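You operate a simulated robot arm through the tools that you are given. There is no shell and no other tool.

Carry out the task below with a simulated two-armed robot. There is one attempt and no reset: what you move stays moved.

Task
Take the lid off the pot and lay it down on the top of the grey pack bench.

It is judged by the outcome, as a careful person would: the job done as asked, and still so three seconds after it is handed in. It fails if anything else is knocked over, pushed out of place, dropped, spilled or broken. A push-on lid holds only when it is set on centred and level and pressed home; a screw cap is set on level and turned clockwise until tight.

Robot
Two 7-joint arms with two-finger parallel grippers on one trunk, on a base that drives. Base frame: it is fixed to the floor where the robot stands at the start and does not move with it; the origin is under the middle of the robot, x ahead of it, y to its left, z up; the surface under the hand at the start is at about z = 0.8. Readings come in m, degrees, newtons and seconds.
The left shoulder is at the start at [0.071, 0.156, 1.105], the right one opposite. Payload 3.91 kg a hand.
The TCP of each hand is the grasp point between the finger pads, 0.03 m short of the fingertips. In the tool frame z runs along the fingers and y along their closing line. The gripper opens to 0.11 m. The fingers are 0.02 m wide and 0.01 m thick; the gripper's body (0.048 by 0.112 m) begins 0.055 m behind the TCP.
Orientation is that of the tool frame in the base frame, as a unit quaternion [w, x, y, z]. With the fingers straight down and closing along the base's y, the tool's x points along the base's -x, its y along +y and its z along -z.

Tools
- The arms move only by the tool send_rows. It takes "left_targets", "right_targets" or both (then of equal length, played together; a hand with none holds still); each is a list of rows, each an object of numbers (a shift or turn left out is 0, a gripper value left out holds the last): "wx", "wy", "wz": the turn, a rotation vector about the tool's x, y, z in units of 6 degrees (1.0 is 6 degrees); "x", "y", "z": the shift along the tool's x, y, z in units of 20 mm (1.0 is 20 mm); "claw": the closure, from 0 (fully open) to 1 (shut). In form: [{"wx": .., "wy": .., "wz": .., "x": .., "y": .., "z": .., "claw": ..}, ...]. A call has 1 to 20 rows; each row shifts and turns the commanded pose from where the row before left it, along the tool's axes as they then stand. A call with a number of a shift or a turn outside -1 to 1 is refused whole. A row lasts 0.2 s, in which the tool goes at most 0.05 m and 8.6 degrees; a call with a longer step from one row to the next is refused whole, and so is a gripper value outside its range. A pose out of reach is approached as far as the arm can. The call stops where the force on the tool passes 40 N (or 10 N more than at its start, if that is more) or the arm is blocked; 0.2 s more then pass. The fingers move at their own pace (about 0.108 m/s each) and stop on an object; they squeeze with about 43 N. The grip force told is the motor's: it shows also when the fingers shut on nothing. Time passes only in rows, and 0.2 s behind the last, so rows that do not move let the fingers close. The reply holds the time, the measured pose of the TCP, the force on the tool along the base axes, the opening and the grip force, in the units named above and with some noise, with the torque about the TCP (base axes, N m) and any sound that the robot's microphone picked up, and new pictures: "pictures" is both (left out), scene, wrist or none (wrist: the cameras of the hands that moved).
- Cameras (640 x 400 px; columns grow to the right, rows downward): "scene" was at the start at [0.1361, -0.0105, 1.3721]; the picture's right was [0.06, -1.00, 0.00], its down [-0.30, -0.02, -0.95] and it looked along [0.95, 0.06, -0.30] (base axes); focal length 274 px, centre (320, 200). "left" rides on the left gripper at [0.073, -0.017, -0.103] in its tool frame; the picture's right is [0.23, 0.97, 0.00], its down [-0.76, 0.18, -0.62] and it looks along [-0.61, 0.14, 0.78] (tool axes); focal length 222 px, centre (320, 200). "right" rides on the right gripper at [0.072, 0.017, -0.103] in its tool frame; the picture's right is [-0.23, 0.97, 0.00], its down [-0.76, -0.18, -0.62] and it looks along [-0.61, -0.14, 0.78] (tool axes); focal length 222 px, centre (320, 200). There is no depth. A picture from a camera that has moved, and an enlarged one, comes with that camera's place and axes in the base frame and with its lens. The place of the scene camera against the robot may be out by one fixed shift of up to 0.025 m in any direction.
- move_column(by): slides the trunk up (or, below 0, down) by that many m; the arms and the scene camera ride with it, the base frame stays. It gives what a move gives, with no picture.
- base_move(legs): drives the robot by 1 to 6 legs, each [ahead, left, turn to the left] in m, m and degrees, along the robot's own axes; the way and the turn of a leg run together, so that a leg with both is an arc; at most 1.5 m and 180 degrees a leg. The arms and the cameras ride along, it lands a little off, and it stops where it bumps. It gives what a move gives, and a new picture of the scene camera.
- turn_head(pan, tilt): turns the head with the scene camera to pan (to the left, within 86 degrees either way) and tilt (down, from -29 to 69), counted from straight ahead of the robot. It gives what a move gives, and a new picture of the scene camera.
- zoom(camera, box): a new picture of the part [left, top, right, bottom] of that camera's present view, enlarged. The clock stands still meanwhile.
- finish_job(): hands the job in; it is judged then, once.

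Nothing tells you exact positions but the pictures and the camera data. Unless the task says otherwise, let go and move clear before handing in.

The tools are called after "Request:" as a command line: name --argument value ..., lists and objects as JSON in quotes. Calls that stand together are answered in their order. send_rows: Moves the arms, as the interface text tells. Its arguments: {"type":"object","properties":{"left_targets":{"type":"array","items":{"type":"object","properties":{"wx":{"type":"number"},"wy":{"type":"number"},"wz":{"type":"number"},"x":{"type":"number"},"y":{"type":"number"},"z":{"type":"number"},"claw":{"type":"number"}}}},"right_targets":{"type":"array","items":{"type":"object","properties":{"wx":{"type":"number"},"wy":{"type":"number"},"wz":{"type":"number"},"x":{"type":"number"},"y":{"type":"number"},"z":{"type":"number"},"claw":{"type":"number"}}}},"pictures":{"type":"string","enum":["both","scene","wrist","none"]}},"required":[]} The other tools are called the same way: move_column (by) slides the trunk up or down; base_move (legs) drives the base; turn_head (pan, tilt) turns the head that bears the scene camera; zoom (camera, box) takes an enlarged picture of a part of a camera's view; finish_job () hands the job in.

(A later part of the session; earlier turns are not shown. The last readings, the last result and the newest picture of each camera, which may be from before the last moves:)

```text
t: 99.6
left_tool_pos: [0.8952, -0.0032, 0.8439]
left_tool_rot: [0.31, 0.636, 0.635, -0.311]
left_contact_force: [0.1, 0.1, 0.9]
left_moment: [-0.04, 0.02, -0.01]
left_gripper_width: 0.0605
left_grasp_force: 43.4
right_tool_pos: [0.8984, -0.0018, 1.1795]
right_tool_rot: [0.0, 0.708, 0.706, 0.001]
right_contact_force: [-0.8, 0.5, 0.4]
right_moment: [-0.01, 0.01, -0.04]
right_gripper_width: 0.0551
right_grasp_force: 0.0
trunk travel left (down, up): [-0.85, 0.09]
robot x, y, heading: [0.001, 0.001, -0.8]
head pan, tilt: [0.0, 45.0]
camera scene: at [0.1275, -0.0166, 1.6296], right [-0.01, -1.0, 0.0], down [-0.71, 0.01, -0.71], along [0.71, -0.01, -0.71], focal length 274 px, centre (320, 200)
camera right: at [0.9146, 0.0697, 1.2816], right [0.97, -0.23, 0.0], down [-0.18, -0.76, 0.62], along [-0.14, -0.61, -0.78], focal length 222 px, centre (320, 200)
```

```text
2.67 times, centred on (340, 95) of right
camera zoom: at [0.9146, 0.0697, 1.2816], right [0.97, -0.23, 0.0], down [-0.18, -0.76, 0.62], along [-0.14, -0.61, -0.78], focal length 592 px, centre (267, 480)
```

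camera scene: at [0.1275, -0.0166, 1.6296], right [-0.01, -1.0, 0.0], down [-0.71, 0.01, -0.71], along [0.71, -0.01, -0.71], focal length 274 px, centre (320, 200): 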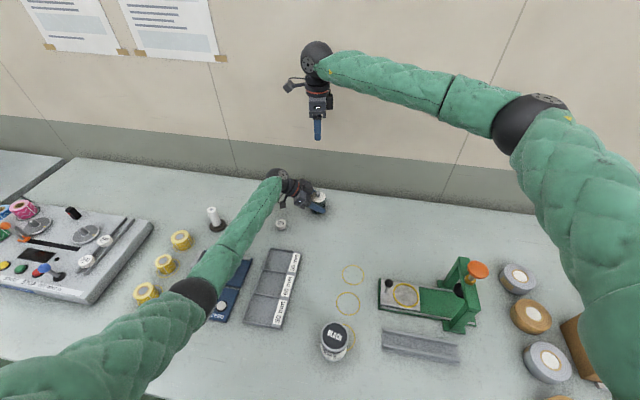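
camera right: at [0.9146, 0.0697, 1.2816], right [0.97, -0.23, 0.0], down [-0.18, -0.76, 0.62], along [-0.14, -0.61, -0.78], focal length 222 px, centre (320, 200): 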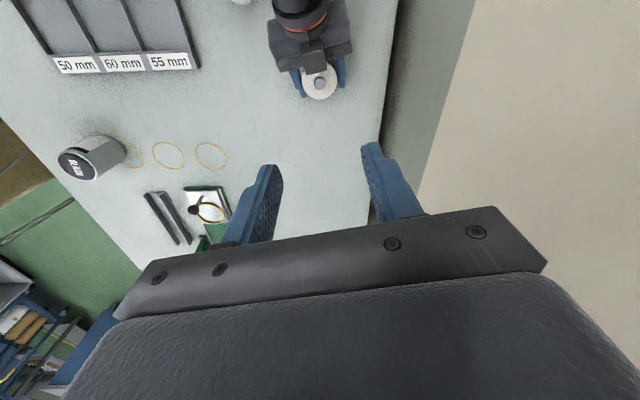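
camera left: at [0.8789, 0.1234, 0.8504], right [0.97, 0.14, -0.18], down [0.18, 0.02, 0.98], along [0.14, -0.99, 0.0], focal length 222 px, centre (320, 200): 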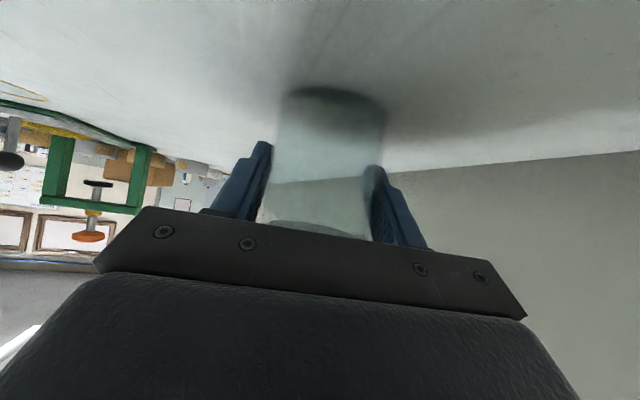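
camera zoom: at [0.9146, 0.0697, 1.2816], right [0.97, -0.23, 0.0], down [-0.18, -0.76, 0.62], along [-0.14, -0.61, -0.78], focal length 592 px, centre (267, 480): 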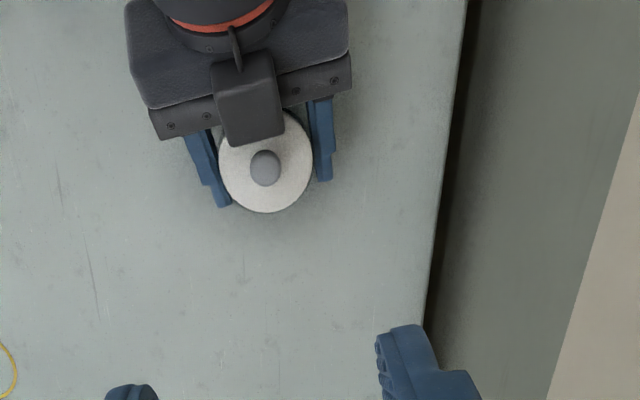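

The right hand is at +90°, closing along x. The knob now reads (0.8975, −0.004); I'll centre on it and descend to just above, then check clearances.

Request:
send_rows --right_targets '[{"x": -0.11, "y": -0.05, "z": 1}, {"z": 1}, {"z": 1}, {"z": 1}, {"z": 1}, {"z": 1}, {"z": 1}, {"z": 1}, {"z": 1}, {"z": 0.9}, {"z": 0.8}, {}]'

Request:
zoom --camera "right" --box '[220, 40, 460, 190]'

Request:
zoom --camera "scene" --box '[230, 100, 390, 220]'

```text
t: 102.2
left_tool_pos: [0.896, -0.0048, 0.8429]
left_tool_rot: [0.309, 0.635, 0.636, -0.31]
left_contact_force: [-0.3, 0.4, -0.2]
left_moment: [-0.02, -0.05, -0.01]
left_gripper_width: 0.0608
left_grasp_force: 43.0
right_tool_pos: [0.8967, -0.0029, 0.965]
right_tool_rot: [-0.001, 0.707, 0.708, 0.0]
right_contact_force: [-0.1, -0.4, 0.6]
right_moment: [0.0, -0.01, 0.0]
right_gripper_width: 0.0549
right_grasp_force: 0.1
trunk travel left (down, up): [-0.85, 0.09]
robot x, y, heading: [0.0042, 0.0013, -0.7]
head pan, tilt: [0.0, 45.0]
camera scene: at [0.1275, -0.0166, 1.6296], right [-0.01, -1.0, 0.0], down [-0.71, 0.01, -0.71], along [0.71, -0.01, -0.71], focal length 274 px, centre (320, 200)
camera right: at [0.9139, 0.0689, 1.0678], right [0.97, -0.23, 0.0], down [-0.18, -0.76, 0.62], along [-0.14, -0.61, -0.78], focal length 222 px, centre (320, 200)
```

scene: 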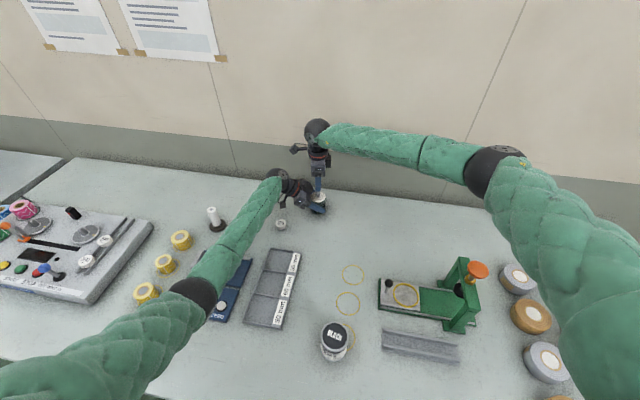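
right: 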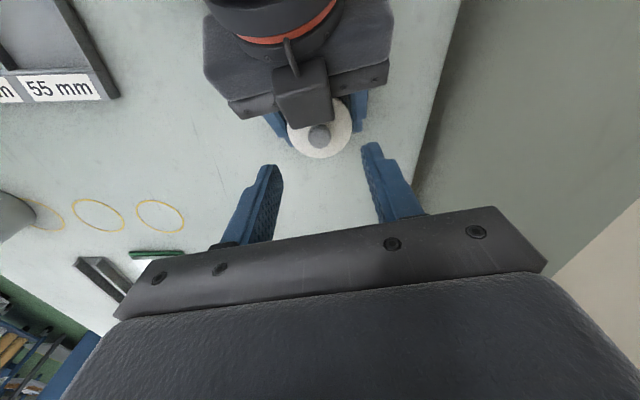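

```text
2.67 times, centred on (340, 115) of right
camera zoom: at [0.9139, 0.0689, 1.0678], right [0.97, -0.23, 0.0], down [-0.18, -0.76, 0.62], along [-0.14, -0.61, -0.78], focal length 592 px, centre (267, 427)
```

zoom: 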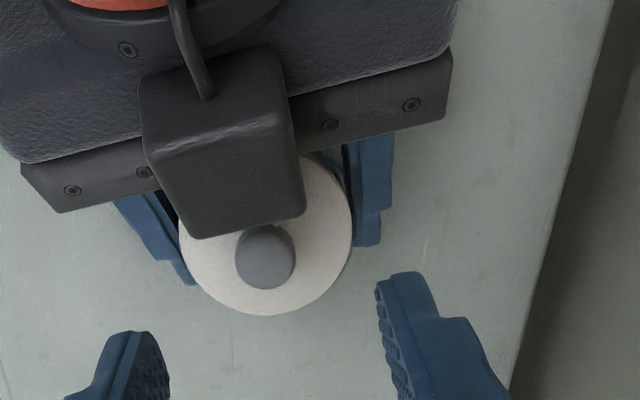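

```text
3.33 times, centred on (310, 160) of scene
camera zoom: at [0.1275, -0.0166, 1.6296], right [-0.01, -1.0, 0.0], down [-0.71, 0.01, -0.71], along [0.71, -0.01, -0.71], focal length 914 px, centre (353, 333)
```

zoom: 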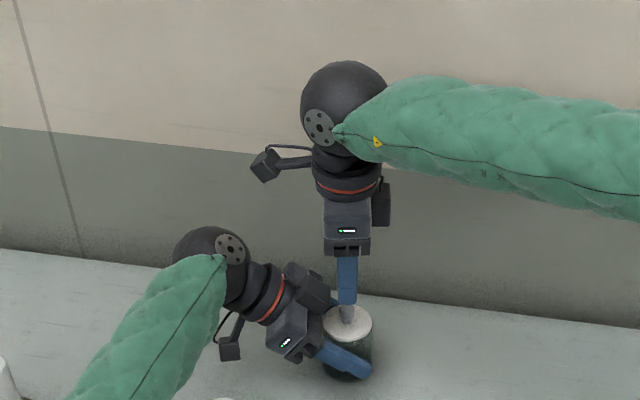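

The right fingers are just above the knob; the block on the left hand looks close to the fingers, so I'll zoom for that gap before going lower.

Request:
zoom --camera "scene" --box '[290, 165, 340, 205]'

Request:
zoom --camera "right" --box '[270, 50, 400, 170]'

Request:
zoom --camera "left" --box '[180, 100, 460, 300]'

```text
10.00 times, centred on (315, 185) of scene
camera zoom: at [0.1275, -0.0166, 1.6296], right [-0.01, -1.0, 0.0], down [-0.71, 0.01, -0.71], along [0.71, -0.01, -0.71], focal length 2743 px, centre (370, 350)
```

zoom: 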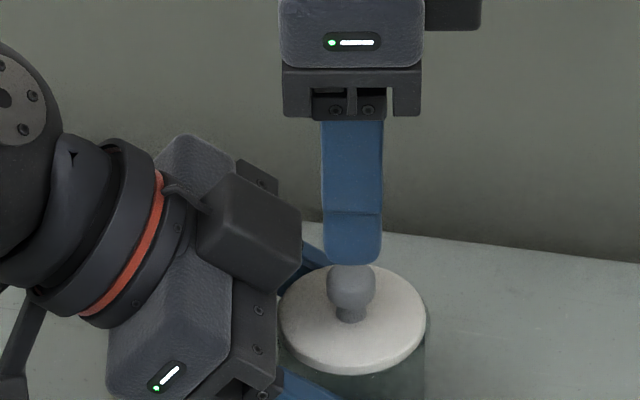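

```text
3.33 times, centred on (335, 110) of right
camera zoom: at [0.9139, 0.0689, 1.0678], right [0.97, -0.23, 0.0], down [-0.18, -0.76, 0.62], along [-0.14, -0.61, -0.78], focal length 740 px, centre (270, 500)
```

zoom: 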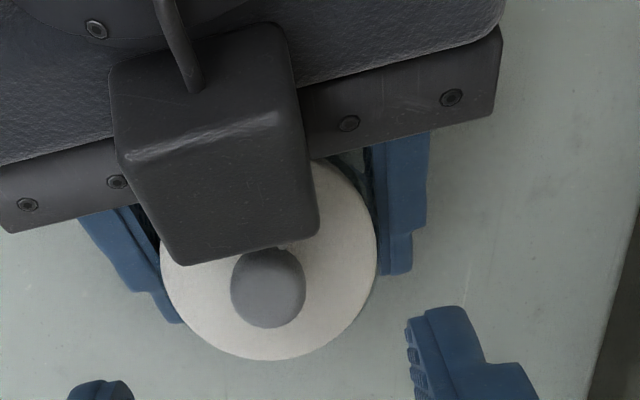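

```text
2.00 times, centred on (320, 200) of left
camera zoom: at [0.8788, 0.1234, 0.8504], right [0.97, 0.14, -0.18], down [0.18, 0.02, 0.98], along [0.14, -0.99, 0.0], focal length 444 px, centre (320, 200)
```

zoom: 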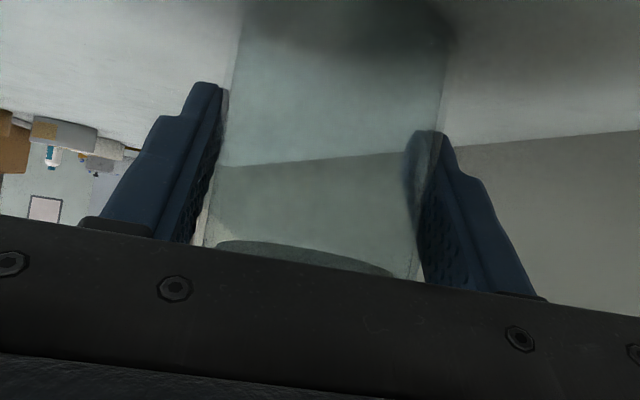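

Clearances are fine: about 8 mm between block and fingers, and the right palm stays ~3 cm above it. Descending to the grip height and closing on the knob.

Request:
send_rows --right_targets '[{"z": 0.6}, {"z": 0.6}, {"z": 0.6}, {"z": 0.6}, {"z": 0.5}, {}]' --pictures "none"

Request:
zoom --camera "scene" --box '[270, 145, 350, 215]'

Request:
zoom --camera "right" --box '[220, 80, 420, 230]'

```text
t: 103.6
left_tool_pos: [0.898, -0.0029, 0.8436]
left_tool_rot: [0.309, 0.635, 0.636, -0.31]
left_contact_force: [-0.4, 0.2, -0.1]
left_moment: [0.02, 0.01, 0.02]
left_gripper_width: 0.0605
left_grasp_force: 44.1
right_tool_pos: [0.8971, -0.0043, 0.9076]
right_tool_rot: [0.0, 0.707, 0.707, 0.001]
right_contact_force: [-0.8, -0.2, -0.1]
right_moment: [0.02, -0.01, -0.02]
right_gripper_width: 0.0552
right_grasp_force: 0.0
trunk travel left (down, up): [-0.85, 0.09]
robot x, y, heading: [0.0018, 0.002, -0.8]
head pan, tilt: [0.0, 45.0]
```

```text
5.71 times, centred on (310, 180) of scene
camera zoom: at [0.1275, -0.0166, 1.6296], right [-0.01, -1.0, 0.0], down [-0.71, 0.01, -0.71], along [0.71, -0.01, -0.71], focal length 1568 px, centre (377, 314)
```

zoom: 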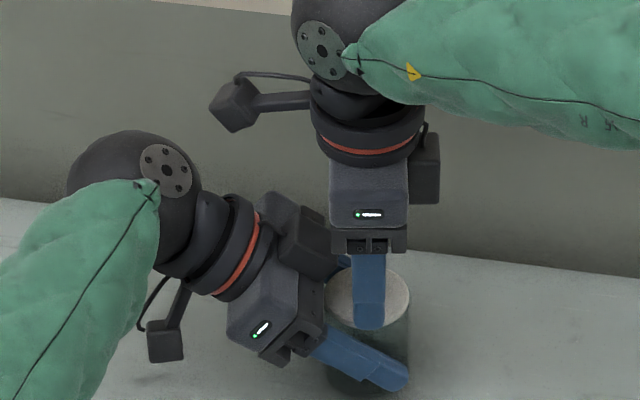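

```text
2.67 times, centred on (320, 155) of right
camera zoom: at [0.9137, 0.068, 1.0099], right [0.97, -0.23, 0.0], down [-0.18, -0.76, 0.62], along [-0.14, -0.61, -0.78], focal length 592 px, centre (320, 320)
```

zoom: 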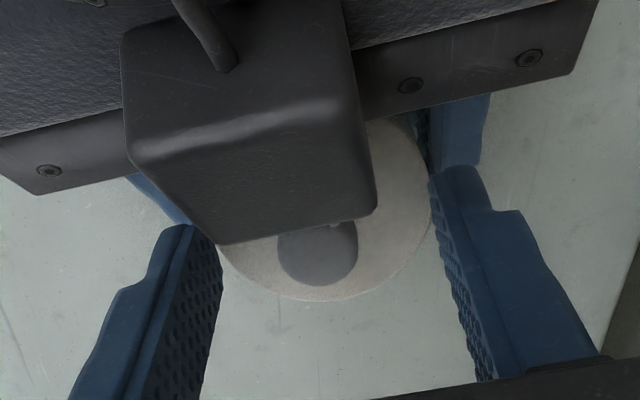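

All clear with no contact force. Closing the right fingers on the knob.

Request:
send_rows --right_targets '[{"claw": 0.65}, {"claw": 0.75}, {"claw": 1}, {}, {}]'

Request:
zoom --camera "scene" --box '[290, 165, 340, 205]'

```text
t: 104.8
left_tool_pos: [0.8979, -0.0041, 0.8433]
left_tool_rot: [0.31, 0.635, 0.636, -0.31]
left_contact_force: [1.6, -1.0, 0.9]
left_moment: [-0.02, -0.04, -0.03]
left_gripper_width: 0.0607
left_grasp_force: 42.7
right_tool_pos: [0.8973, -0.0042, 0.9064]
right_tool_rot: [-0.001, 0.708, 0.707, 0.0]
right_contact_force: [0.0, 0.1, -1.4]
right_moment: [0.01, 0.0, 0.03]
right_gripper_width: 0.0155
right_grasp_force: 43.3
trunk travel left (down, up): [-0.85, 0.09]
robot x, y, heading: [0.0037, 0.0007, -0.7]
head pan, tilt: [0.0, 45.0]
heard: snap
camera scene: at [0.1276, -0.0165, 1.6296], right [-0.01, -1.0, 0.0], down [-0.71, 0.01, -0.71], along [0.71, -0.01, -0.71], focal length 274 px, centre (320, 200)
camera right: at [0.9138, 0.0678, 1.0099], right [0.97, -0.23, 0.0], down [-0.18, -0.76, 0.62], along [-0.14, -0.61, -0.78], focal length 222 px, centre (320, 200)
```

scene: 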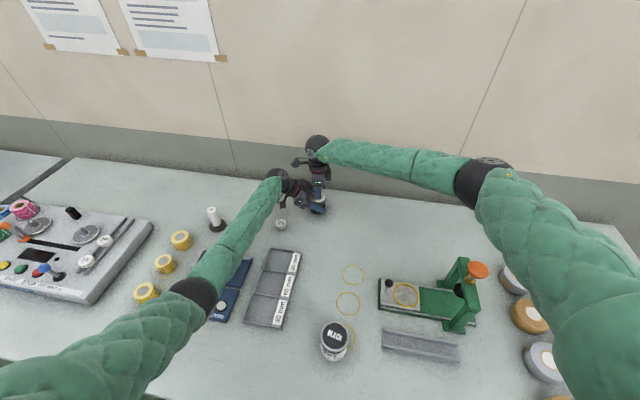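
right: 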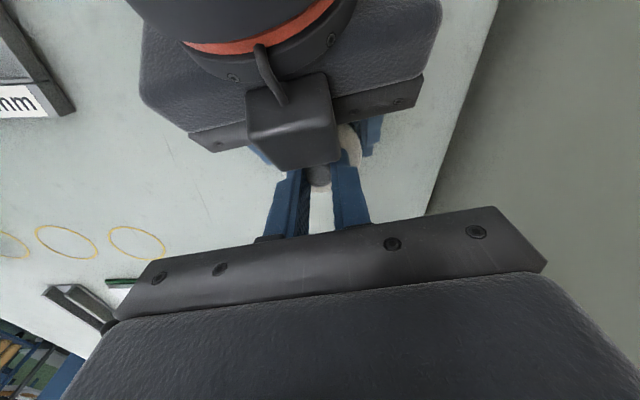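

```text
10.00 times, centred on (315, 185) of scene
camera zoom: at [0.1276, -0.0165, 1.6296], right [-0.01, -1.0, 0.0], down [-0.71, 0.01, -0.71], along [0.71, -0.01, -0.71], focal length 2743 px, centre (370, 350)
```

zoom: 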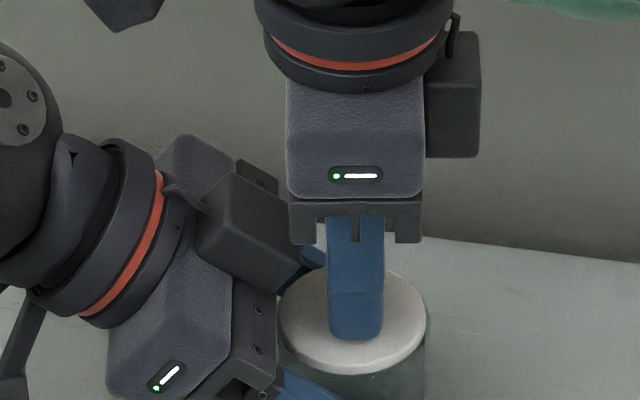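

I heard a snap as the grip took, most likely the lid's seal letting go. I'll lift the right hand gently a few millimetres and watch forces and picture.

Request:
send_rows --right_targets '[{"z": -0.15}, {"z": -0.15}, {"z": -0.15}, {"z": -0.15}, {}]' --pictures "none"

Request:
zoom --camera "scene" --box '[290, 165, 340, 205]'

Request:
zoom --camera "left" --box '[180, 50, 460, 250]'

```text
t: 106.0
left_tool_pos: [0.8966, -0.0028, 0.8431]
left_tool_rot: [0.309, 0.636, 0.635, -0.311]
left_contact_force: [0.1, -0.4, 0.8]
left_moment: [0.0, 0.0, -0.02]
left_gripper_width: 0.0605
left_grasp_force: 42.7
right_tool_pos: [0.8976, -0.0044, 0.9201]
right_tool_rot: [0.0, 0.707, 0.707, 0.0]
right_contact_force: [-0.9, 0.7, 0.1]
right_moment: [-0.03, 0.01, 0.03]
right_gripper_width: 0.0154
right_grasp_force: 43.1
trunk travel left (down, up): [-0.85, 0.09]
robot x, y, heading: [0.0039, 0.0038, -0.7]
head pan, tilt: [0.0, 45.0]
```

```text
10.00 times, centred on (315, 185) of scene
camera zoom: at [0.1276, -0.0166, 1.6296], right [-0.01, -1.0, 0.0], down [-0.71, 0.01, -0.71], along [0.71, -0.01, -0.71], focal length 2743 px, centre (370, 350)
```

zoom: 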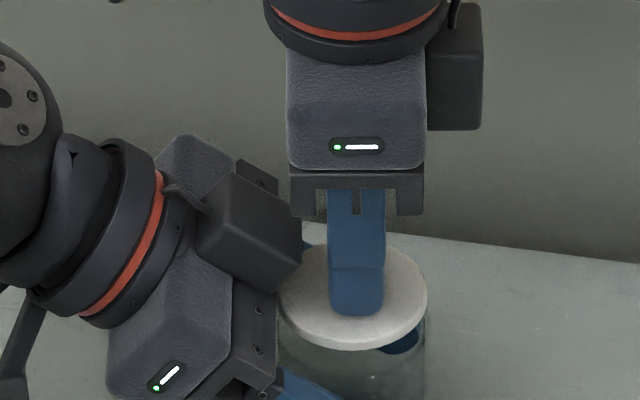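

```text
2.00 times, centred on (320, 150) of left
camera zoom: at [0.8789, 0.1234, 0.8504], right [0.97, 0.14, -0.18], down [0.18, 0.02, 0.98], along [0.14, -0.99, 0.0], focal length 444 px, centre (320, 300)
```

zoom: 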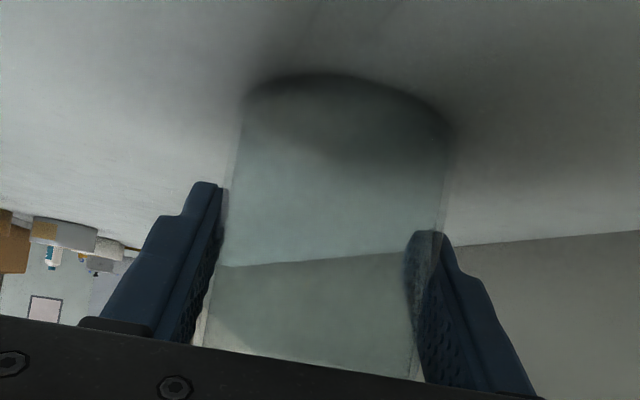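

The lid is off: there's a clear gap and no force, with the pot still held. The left hand's block overhangs the lid's left edge, so I'll rise a little more, slide the lid to the right (−y) clear of it, and then lift.

Request:
send_rows --right_targets '[{"z": -0.15}, {"z": -0.15}, {"x": -0.4, "z": -0.05}, {"x": -0.5, "z": -0.05}, {"x": -0.6, "z": -0.1}, {"x": -0.8, "z": -0.2}, {"x": -0.8, "z": -0.3}, {}]' --pictures "scene"

Request:
zoom --camera "scene" --box '[270, 145, 370, 225]'

```text
t: 107.8
left_tool_pos: [0.8972, -0.0043, 0.8443]
left_tool_rot: [0.31, 0.635, 0.636, -0.31]
left_contact_force: [0.0, -0.5, -0.5]
left_moment: [-0.01, 0.03, 0.01]
left_gripper_width: 0.0607
left_grasp_force: 43.1
right_tool_pos: [0.898, -0.0653, 0.9404]
right_tool_rot: [0.0, 0.707, 0.707, 0.0]
right_contact_force: [0.4, -0.8, -0.1]
right_moment: [0.0, -0.03, -0.04]
right_gripper_width: 0.0152
right_grasp_force: 42.9
trunk travel left (down, up): [-0.85, 0.09]
robot x, y, heading: [0.0051, -0.0005, -0.3]
head pan, tilt: [0.0, 45.0]
camera scene: at [0.1277, -0.016, 1.6296], right [-0.01, -1.0, 0.0], down [-0.71, 0.01, -0.71], along [0.71, -0.01, -0.71], focal length 274 px, centre (320, 200)
```

scene: 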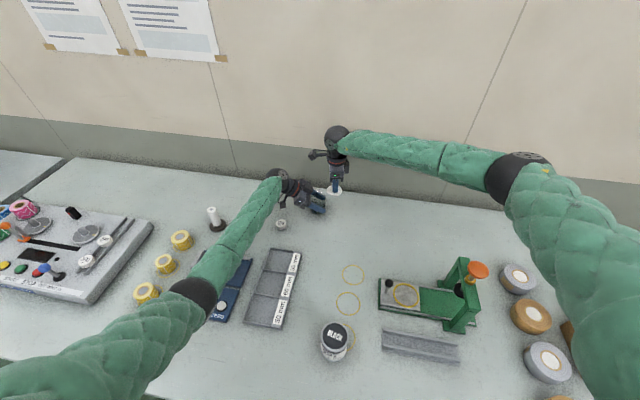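

```text
5.00 times, centred on (320, 185) of scene
camera zoom: at [0.1277, -0.016, 1.6296], right [-0.01, -1.0, 0.0], down [-0.71, 0.01, -0.71], along [0.71, -0.01, -0.71], focal length 1372 px, centre (320, 275)
```

zoom: 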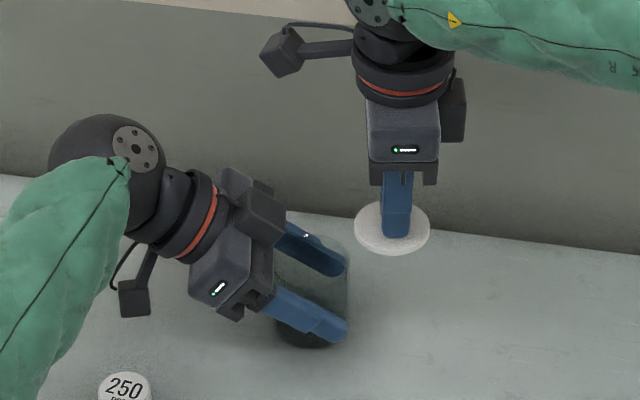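

The lid is clear and the pot is undisturbed. I'll carry the lid to the empty bench area around (0.82, −0.19).

Request:
send_rows --right_targets '[{"x": -0.8, "y": -0.5}, {"x": -0.9, "y": -0.57}, {"x": -0.9, "y": -0.57}, {"x": -0.9, "y": -0.57}, {"x": -0.9, "y": -0.57}, {"x": -0.9, "y": -0.57}, {"x": -0.95, "y": -0.57}, {}]'

Request:
zoom --camera "scene" --box '[310, 150, 430, 250]'

```text
t: 109.6
left_tool_pos: [0.8972, -0.0026, 0.8433]
left_tool_rot: [0.309, 0.636, 0.636, -0.31]
left_contact_force: [0.9, -0.1, 0.1]
left_moment: [0.02, -0.02, 0.02]
left_gripper_width: 0.0606
left_grasp_force: 43.4
right_tool_pos: [0.8199, -0.1901, 0.9398]
right_tool_rot: [0.0, 0.707, 0.707, 0.0]
right_contact_force: [-0.1, 0.6, -0.1]
right_moment: [0.01, 0.0, 0.04]
right_gripper_width: 0.0153
right_grasp_force: 42.8
trunk travel left (down, up): [-0.85, 0.09]
robot x, y, heading: [0.0013, -0.0011, -0.6]
head pan, tilt: [0.0, 45.0]
camera scene: at [0.1279, -0.0159, 1.6296], right [-0.01, -1.0, 0.0], down [-0.71, 0.01, -0.71], along [0.71, -0.01, -0.71], focal length 274 px, centre (320, 200)
camera right: at [0.8358, -0.1188, 1.0422], right [0.97, -0.23, 0.0], down [-0.18, -0.76, 0.62], along [-0.14, -0.61, -0.78], focal length 222 px, centre (320, 200)
```

scene: 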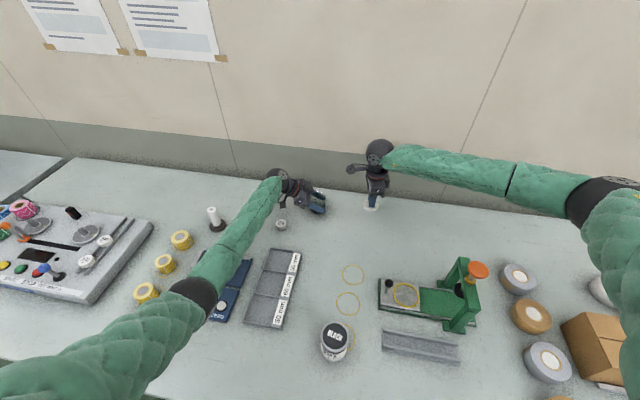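
right: 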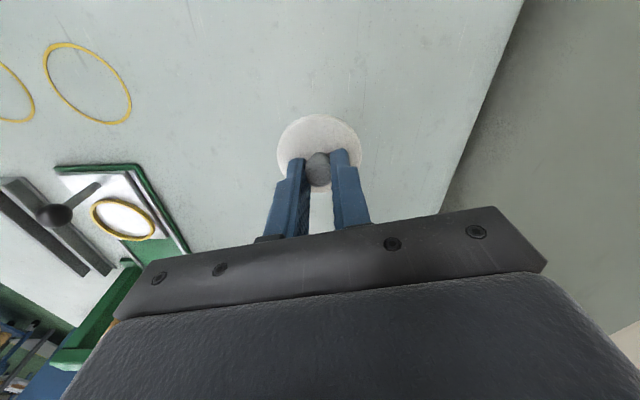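

```text
4.00 times, centred on (370, 200) of scene
camera zoom: at [0.1279, -0.0159, 1.6296], right [-0.01, -1.0, 0.0], down [-0.71, 0.01, -0.71], along [0.71, -0.01, -0.71], focal length 1097 px, centre (120, 200)
```

zoom: 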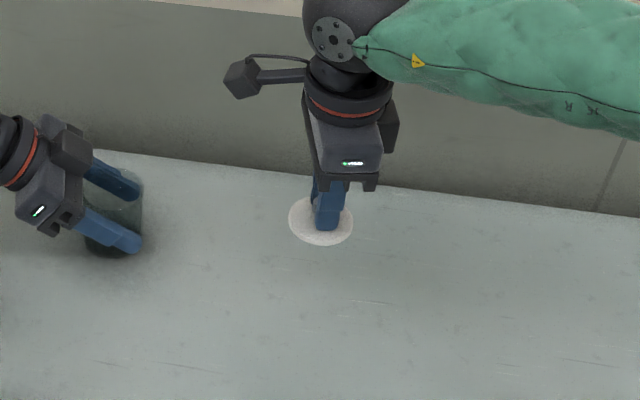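

The area below is empty. I'll lower quickly to about z 0.862, then feel for the bench in small steps.

Request:
send_rows --right_targets '[{"z": 0.8}, {"z": 0.8}, {"z": 0.8}, {"z": 0.8}, {"z": 0.6}, {}]' --pictures "none"

Request:
zoom --camera "scene" --box '[340, 170, 400, 220]'

```text
t: 111.0
left_tool_pos: [0.8967, -0.0044, 0.8434]
left_tool_rot: [0.309, 0.636, 0.635, -0.31]
left_contact_force: [0.9, -0.4, 0.6]
left_moment: [-0.02, 0.02, 0.0]
left_gripper_width: 0.0605
left_grasp_force: 42.9
right_tool_pos: [0.8198, -0.1905, 0.8623]
right_tool_rot: [0.0, 0.707, 0.707, 0.0]
right_contact_force: [0.2, 0.0, 0.2]
right_moment: [-0.02, -0.01, -0.02]
right_gripper_width: 0.0152
right_grasp_force: 42.8
trunk travel left (down, up): [-0.85, 0.09]
robot x, y, heading: [0.0026, 0.0018, -0.7]
head pan, tilt: [0.0, 45.0]
```

```text
8.00 times, centred on (370, 195) of scene
camera zoom: at [0.1275, -0.0168, 1.6296], right [-0.01, -1.0, 0.0], down [-0.71, 0.01, -0.71], along [0.71, -0.01, -0.71], focal length 2195 px, centre (-80, 240)
```

zoom: 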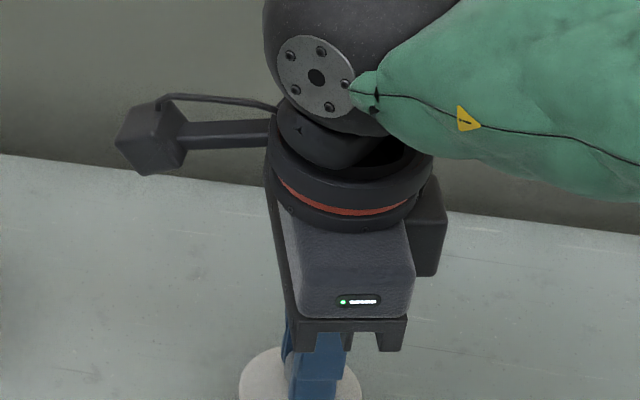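

Request:
send_rows --right_targets '[{"z": 0.1}, {"z": 0.1}, {"z": 0.1}, {"z": 0.1}, {}]' --pictures "none"

Request:
zoom --camera "scene" --box '[340, 180, 400, 230]'

```text
t: 112.2
left_tool_pos: [0.8966, -0.0033, 0.8433]
left_tool_rot: [0.309, 0.636, 0.636, -0.31]
left_contact_force: [0.7, -0.1, -0.2]
left_moment: [-0.04, 0.03, -0.04]
left_gripper_width: 0.0606
left_grasp_force: 42.7
right_tool_pos: [0.8201, -0.1913, 0.8565]
right_tool_rot: [0.0, 0.707, 0.707, 0.0]
right_contact_force: [0.2, -0.3, -0.3]
right_moment: [0.04, -0.01, -0.03]
right_gripper_width: 0.0152
right_grasp_force: 43.0
trunk travel left (down, up): [-0.85, 0.09]
robot x, y, heading: [0.0033, -0.0008, -0.7]
head pan, tilt: [0.0, 45.0]
```

```text
8.00 times, centred on (370, 205) of scene
camera zoom: at [0.1275, -0.0167, 1.6296], right [-0.01, -1.0, 0.0], down [-0.71, 0.01, -0.71], along [0.71, -0.01, -0.71], focal length 2195 px, centre (-80, 160)
```

zoom: 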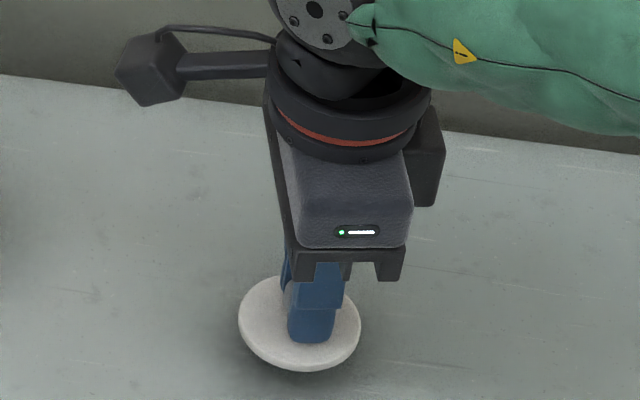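

No contact yet; continuing down in 2 mm steps.

Request:
send_rows --right_targets '[{"z": 0.1}, {"z": 0.1}, {}]' --pictures "none"

Request:
send_rows --right_targets '[{"z": 0.08}, {"z": 0.08}, {}]' --pictures "none"

```text
t: 113.0
left_tool_pos: [0.8971, -0.0037, 0.8436]
left_tool_rot: [0.31, 0.635, 0.636, -0.31]
left_contact_force: [0.6, 0.4, 0.6]
left_moment: [-0.01, 0.01, 0.0]
left_gripper_width: 0.0605
left_grasp_force: 42.7
right_tool_pos: [0.8197, -0.1911, 0.8517]
right_tool_rot: [0.001, 0.707, 0.707, -0.001]
right_contact_force: [0.7, -0.3, 1.0]
right_moment: [-0.02, 0.02, 0.02]
right_gripper_width: 0.0157
right_grasp_force: 42.5
trunk travel left (down, up): [-0.85, 0.09]
robot x, y, heading: [0.0052, -0.0019, -0.6]
head pan, tilt: [0.0, 45.0]
```

```text
t: 113.8
left_tool_pos: [0.8967, -0.0049, 0.8429]
left_tool_rot: [0.309, 0.636, 0.635, -0.311]
left_contact_force: [1.1, 0.8, 0.5]
left_moment: [0.02, 0.0, -0.02]
left_gripper_width: 0.0605
left_grasp_force: 42.5
right_tool_pos: [0.8184, -0.1919, 0.8487]
right_tool_rot: [0.0, 0.707, 0.707, 0.0]
right_contact_force: [-0.8, -0.2, 0.3]
right_moment: [0.01, -0.02, 0.01]
right_gripper_width: 0.0154
right_grasp_force: 43.0
trunk travel left (down, up): [-0.85, 0.09]
robot x, y, heading: [0.0016, 0.0028, -0.5]
head pan, tilt: [0.0, 45.0]
```

Request:
zoom --camera "scene" --box '[345, 190, 395, 230]'

Request:
send_rows --right_targets '[{"z": 0.08}, {"z": 0.07}, {}]' --pictures "none"

```text
10.00 times, centred on (370, 210) of scene
camera zoom: at [0.1276, -0.0167, 1.6296], right [-0.01, -1.0, 0.0], down [-0.71, 0.01, -0.71], along [0.71, -0.01, -0.71], focal length 2743 px, centre (-180, 100)
```

zoom: 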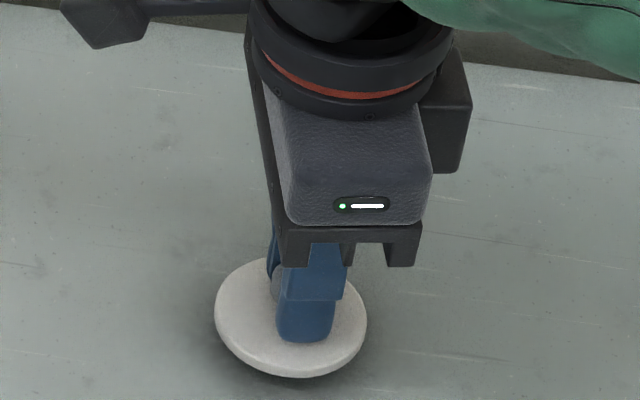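

```text
t: 114.6
left_tool_pos: [0.8962, -0.0037, 0.8438]
left_tool_rot: [0.309, 0.636, 0.635, -0.311]
left_contact_force: [0.1, -0.3, 0.3]
left_moment: [-0.01, 0.03, -0.01]
left_gripper_width: 0.0608
left_grasp_force: 42.6
right_tool_pos: [0.8179, -0.1903, 0.8452]
right_tool_rot: [0.0, 0.708, 0.707, 0.0]
right_contact_force: [0.6, 0.2, -0.7]
right_moment: [-0.02, 0.02, -0.03]
right_gripper_width: 0.0154
right_grasp_force: 43.1
trunk travel left (down, up): [-0.85, 0.09]
robot x, y, heading: [0.0021, 0.0017, -0.7]
head pan, tilt: [0.0, 45.0]
```

Request:
send_rows --right_targets '[{"z": 0.06}, {"z": 0.05}, {}]' --pictures "none"

Request:
zoom --camera "scene" --box '[345, 190, 395, 230]'

```text
t: 115.4
left_tool_pos: [0.8977, -0.0042, 0.8447]
left_tool_rot: [0.31, 0.635, 0.636, -0.31]
left_contact_force: [-0.7, -0.7, 0.7]
left_moment: [0.0, 0.0, -0.02]
left_gripper_width: 0.0604
left_grasp_force: 42.6
right_tool_pos: [0.8184, -0.1901, 0.8423]
right_tool_rot: [0.0, 0.707, 0.707, 0.0]
right_contact_force: [-0.7, 0.8, 0.3]
right_moment: [0.03, 0.0, 0.02]
right_gripper_width: 0.0153
right_grasp_force: 42.6
trunk travel left (down, up): [-0.85, 0.09]
robot x, y, heading: [-0.0021, 0.0021, -0.7]
head pan, tilt: [0.0, 45.0]
```

```text
10.00 times, centred on (370, 210) of scene
camera zoom: at [0.1276, -0.0167, 1.6296], right [-0.01, -1.0, 0.0], down [-0.71, 0.01, -0.71], along [0.71, -0.01, -0.71], focal length 2743 px, centre (-180, 100)
```

zoom: 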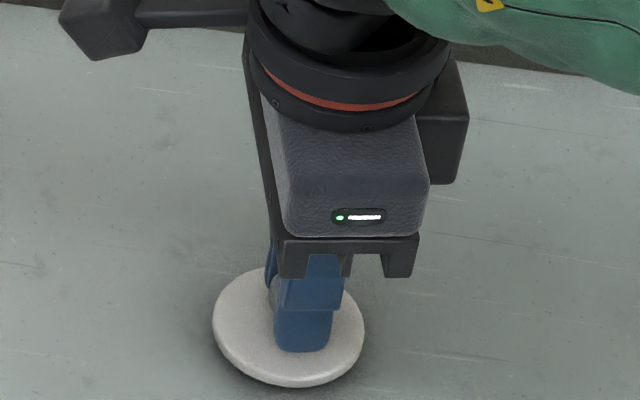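

Very close now; the shadow has almost closed up under the lid. A few more 1 mm steps.

Request:
send_rows --right_targets '[{"z": 0.05}, {"z": 0.05}, {}]' --pictures "none"

Request:
send_rows --right_targets '[{"z": 0.05}, {}]' --pictures "none"

```text
t: 116.2
left_tool_pos: [0.8972, -0.0035, 0.8429]
left_tool_rot: [0.31, 0.635, 0.636, -0.311]
left_contact_force: [-0.1, 0.7, -1.3]
left_moment: [0.01, -0.03, -0.01]
left_gripper_width: 0.0604
left_grasp_force: 43.0
right_tool_pos: [0.8185, -0.1915, 0.8411]
right_tool_rot: [0.001, 0.708, 0.707, 0.0]
right_contact_force: [0.7, 0.5, 0.1]
right_moment: [-0.01, -0.01, 0.01]
right_gripper_width: 0.0154
right_grasp_force: 42.7
trunk travel left (down, up): [-0.85, 0.09]
robot x, y, heading: [0.0062, -0.0013, -0.8]
head pan, tilt: [0.0, 45.0]
```

```text
t: 116.8
left_tool_pos: [0.8957, -0.0043, 0.8443]
left_tool_rot: [0.31, 0.635, 0.635, -0.311]
left_contact_force: [0.7, 0.0, 0.0]
left_moment: [-0.02, -0.01, 0.0]
left_gripper_width: 0.0605
left_grasp_force: 43.2
right_tool_pos: [0.8178, -0.1901, 0.841]
right_tool_rot: [0.0, 0.707, 0.707, 0.001]
right_contact_force: [-0.6, 0.9, 4.6]
right_moment: [0.01, 0.0, 0.02]
right_gripper_width: 0.0154
right_grasp_force: 42.9
trunk travel left (down, up): [-0.85, 0.09]
robot x, y, heading: [0.002, 0.0012, -0.8]
head pan, tilt: [0.0, 45.0]
```

The bench bears the lid (4.6 N). Opening the right hand and rising straight up.

Request:
send_rows --right_targets '[{"claw": 0.8}, {"claw": 0.65}, {"claw": 0.5}, {}, {"z": -0.5}, {"z": -1}, {"z": -1}, {"z": -1}, {"z": -1}, {"z": -1}, {"z": -1}, {}]'

Request:
zoom --camera "scene" --box '[340, 180, 400, 230]'

Request:
zoom --camera "right" --box '[240, 50, 420, 170]'

```text
t: 119.4
left_tool_pos: [0.8976, -0.0038, 0.8437]
left_tool_rot: [0.31, 0.635, 0.636, -0.311]
left_contact_force: [-0.5, -0.3, 0.5]
left_moment: [0.02, -0.03, 0.01]
left_gripper_width: 0.0607
left_grasp_force: 42.9
right_tool_pos: [0.8173, -0.1912, 0.9694]
right_tool_rot: [0.0, 0.708, 0.707, 0.0]
right_contact_force: [-0.2, 1.4, -0.5]
right_moment: [0.01, 0.01, 0.01]
right_gripper_width: 0.0551
right_grasp_force: 0.0
trunk travel left (down, up): [-0.85, 0.09]
robot x, y, heading: [0.0021, -0.002, -0.6]
head pan, tilt: [0.0, 45.0]
camera scene: at [0.1277, -0.0167, 1.6296], right [-0.01, -1.0, 0.0], down [-0.71, 0.01, -0.71], along [0.71, -0.01, -0.71], focal length 274 px, centre (320, 200)
camera right: at [0.8344, -0.12, 1.0723], right [0.97, -0.23, 0.0], down [-0.18, -0.76, 0.62], along [-0.14, -0.61, -0.78], focal length 222 px, centre (320, 200)
```

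scene: 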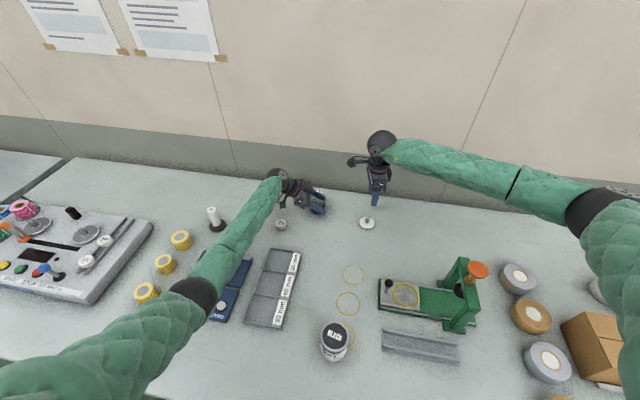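
right: 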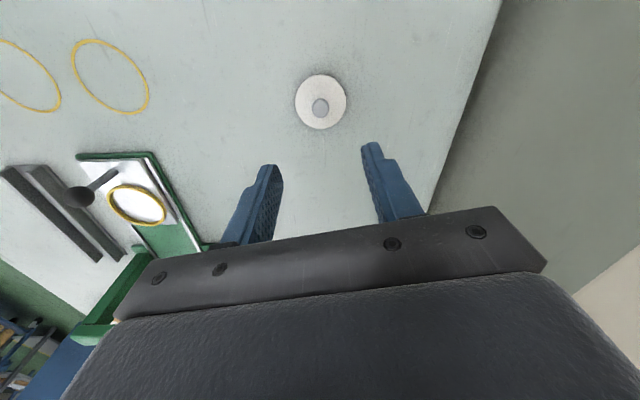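

```text
8.00 times, centred on (370, 205) of scene
camera zoom: at [0.1277, -0.0167, 1.6296], right [-0.01, -1.0, 0.0], down [-0.71, 0.01, -0.71], along [0.71, -0.01, -0.71], focal length 2195 px, centre (-80, 160)
```

zoom: 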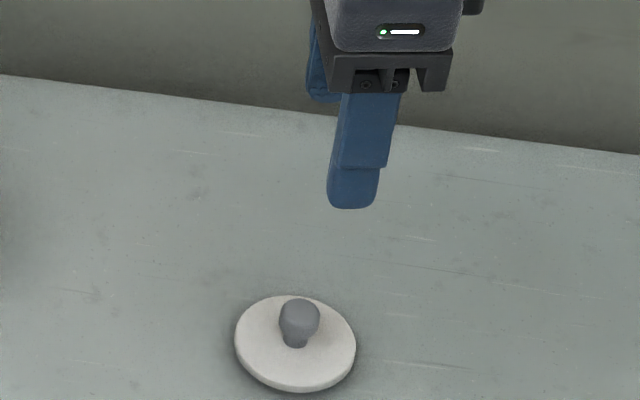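

```text
3.33 times, centred on (330, 110) of right
camera zoom: at [0.8344, -0.12, 1.0723], right [0.97, -0.23, 0.0], down [-0.18, -0.76, 0.62], along [-0.14, -0.61, -0.78], focal length 740 px, centre (287, 500)
```

zoom: 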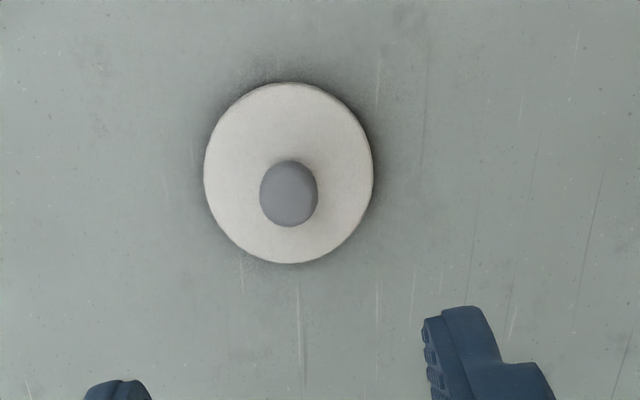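

The lid lies flat on the bench, knob up. Now I'll open the left hand off the pot gently and look before backing out.

Request:
send_rows --left_targets '[{"claw": 0.44}, {"claw": 0.42}, {"claw": 0.38}, {"claw": 0.3}, {"claw": 0.15}, {"claw": 0}, {}]'

Request:
zoom --camera "scene" --box '[270, 160, 350, 230]'

```text
t: 121.0
left_tool_pos: [0.8978, -0.0041, 0.8425]
left_tool_rot: [0.31, 0.635, 0.636, -0.311]
left_contact_force: [0.3, -0.1, 0.5]
left_moment: [0.02, 0.0, 0.0]
left_gripper_width: 0.11
left_grasp_force: 0.0
right_tool_pos: [0.8176, -0.1923, 0.9706]
right_tool_rot: [-0.001, 0.708, 0.706, 0.0]
right_contact_force: [0.0, 0.3, -0.2]
right_moment: [0.0, 0.03, -0.02]
right_gripper_width: 0.055
right_grasp_force: 0.0
trunk travel left (down, up): [-0.85, 0.09]
robot x, y, heading: [0.0068, 0.0021, -0.7]
head pan, tilt: [0.0, 45.0]
camera scene: at [0.1275, -0.0167, 1.6296], right [-0.01, -1.0, 0.0], down [-0.71, 0.01, -0.71], along [0.71, -0.01, -0.71], focal length 274 px, centre (320, 200)
camera left: at [0.8789, 0.1233, 0.8504], right [0.97, 0.14, -0.18], down [0.18, 0.02, 0.98], along [0.14, -0.99, 0.0], focal length 222 px, centre (320, 200)
```

scene: 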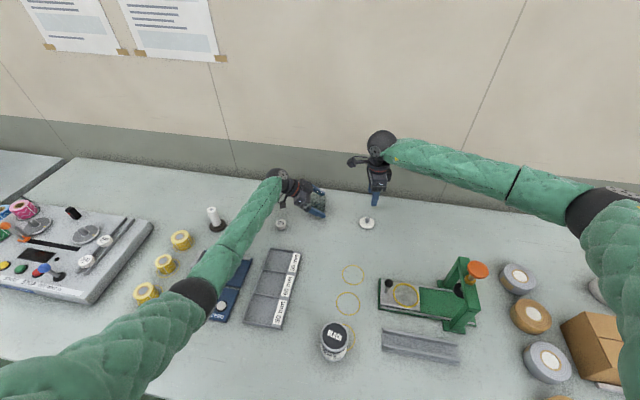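
left: 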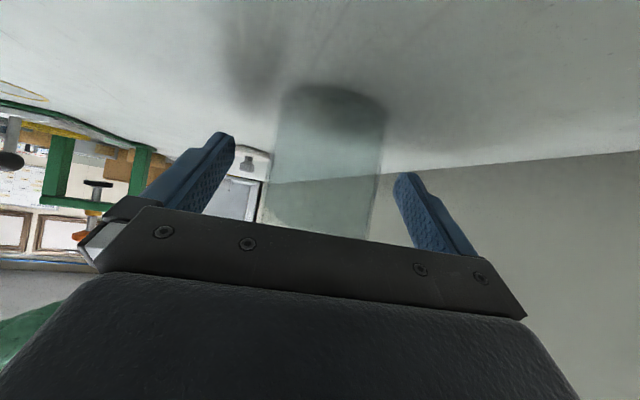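

```text
5.71 times, centred on (310, 195) of scene
camera zoom: at [0.1275, -0.0167, 1.6296], right [-0.01, -1.0, 0.0], down [-0.71, 0.01, -0.71], along [0.71, -0.01, -0.71], focal length 1568 px, centre (377, 229)
```

zoom: 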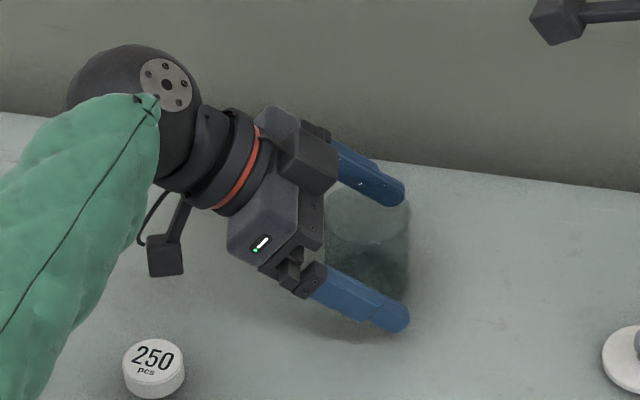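

The pot stands free between the open fingers. Backing the left hand straight out along its approach line.

Request:
send_rows --left_targets '[{"z": -0.4}, {"z": -0.6}, {"z": -0.75}, {"z": -0.75}, {"z": -0.75}, {"z": -0.75}, {"z": -0.75}, {"z": -0.75}, {"z": -0.75}, {"z": -0.75}, {"z": -0.75}, {"z": -0.75}, {"z": -0.75}, {"z": -0.75}, {"z": -0.75}, {"z": -0.75}, {"z": -0.75}, {}]'

Request:
zoom --camera "scene" --box '[230, 140, 410, 260]'

Request:
zoom --camera "left" --box '[200, 20, 440, 170]'

```text
t: 124.8
left_tool_pos: [0.8978, 0.1902, 0.9945]
left_tool_rot: [0.309, 0.635, 0.636, -0.31]
left_contact_force: [0.7, 0.5, -0.3]
left_moment: [0.01, 0.01, -0.01]
left_gripper_width: 0.1099
left_grasp_force: 0.1
right_tool_pos: [0.8182, -0.1916, 0.9697]
right_tool_rot: [0.001, 0.708, 0.707, 0.0]
right_contact_force: [0.5, 0.3, -0.3]
right_moment: [-0.01, 0.01, -0.03]
right_gripper_width: 0.0547
right_grasp_force: 0.1
trunk travel left (down, up): [-0.85, 0.09]
robot x, y, heading: [0.0006, 0.0031, -0.8]
head pan, tilt: [0.0, 45.0]
camera scene: at [0.1276, -0.0169, 1.6295], right [-0.01, -1.0, 0.0], down [-0.71, 0.01, -0.71], along [0.71, -0.01, -0.71], focal length 274 px, centre (320, 200)
camera left: at [0.8792, 0.3169, 1.0014], right [0.97, 0.14, -0.18], down [0.18, 0.02, 0.98], along [0.14, -0.99, 0.0], focal length 222 px, centre (320, 200)
```

scene: 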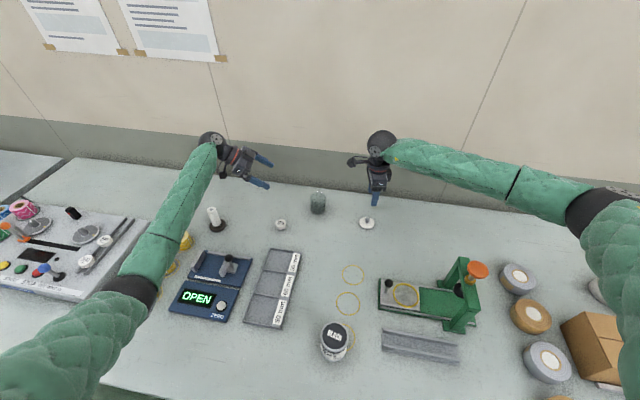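
left: 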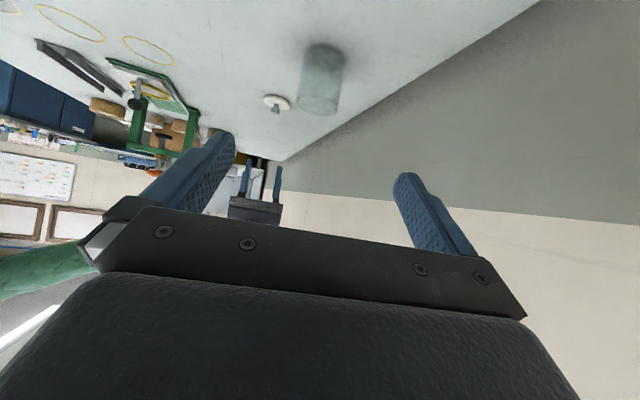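

```text
3.33 times, centred on (320, 200) of scene
camera zoom: at [0.1276, -0.0169, 1.6295], right [-0.01, -1.0, 0.0], down [-0.71, 0.01, -0.71], along [0.71, -0.01, -0.71], focal length 914 px, centre (320, 200)
```

zoom: 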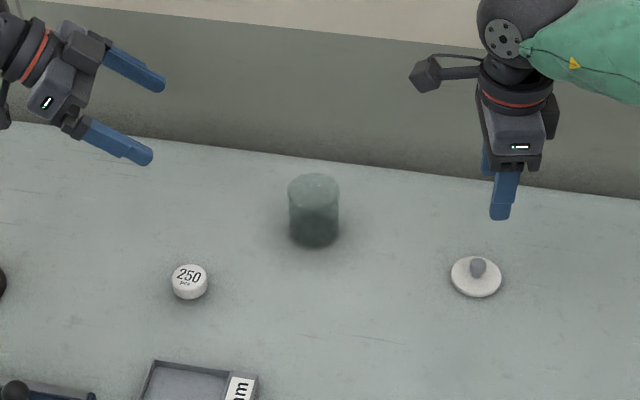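

```text
2.67 times, centred on (320, 95) of left
camera zoom: at [0.8792, 0.3169, 1.0014], right [0.97, 0.14, -0.18], down [0.18, 0.02, 0.98], along [0.14, -0.99, 0.0], focal length 592 px, centre (320, 480)
```

zoom: 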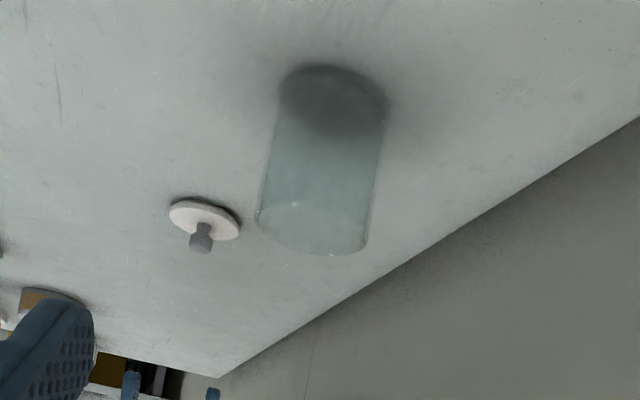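

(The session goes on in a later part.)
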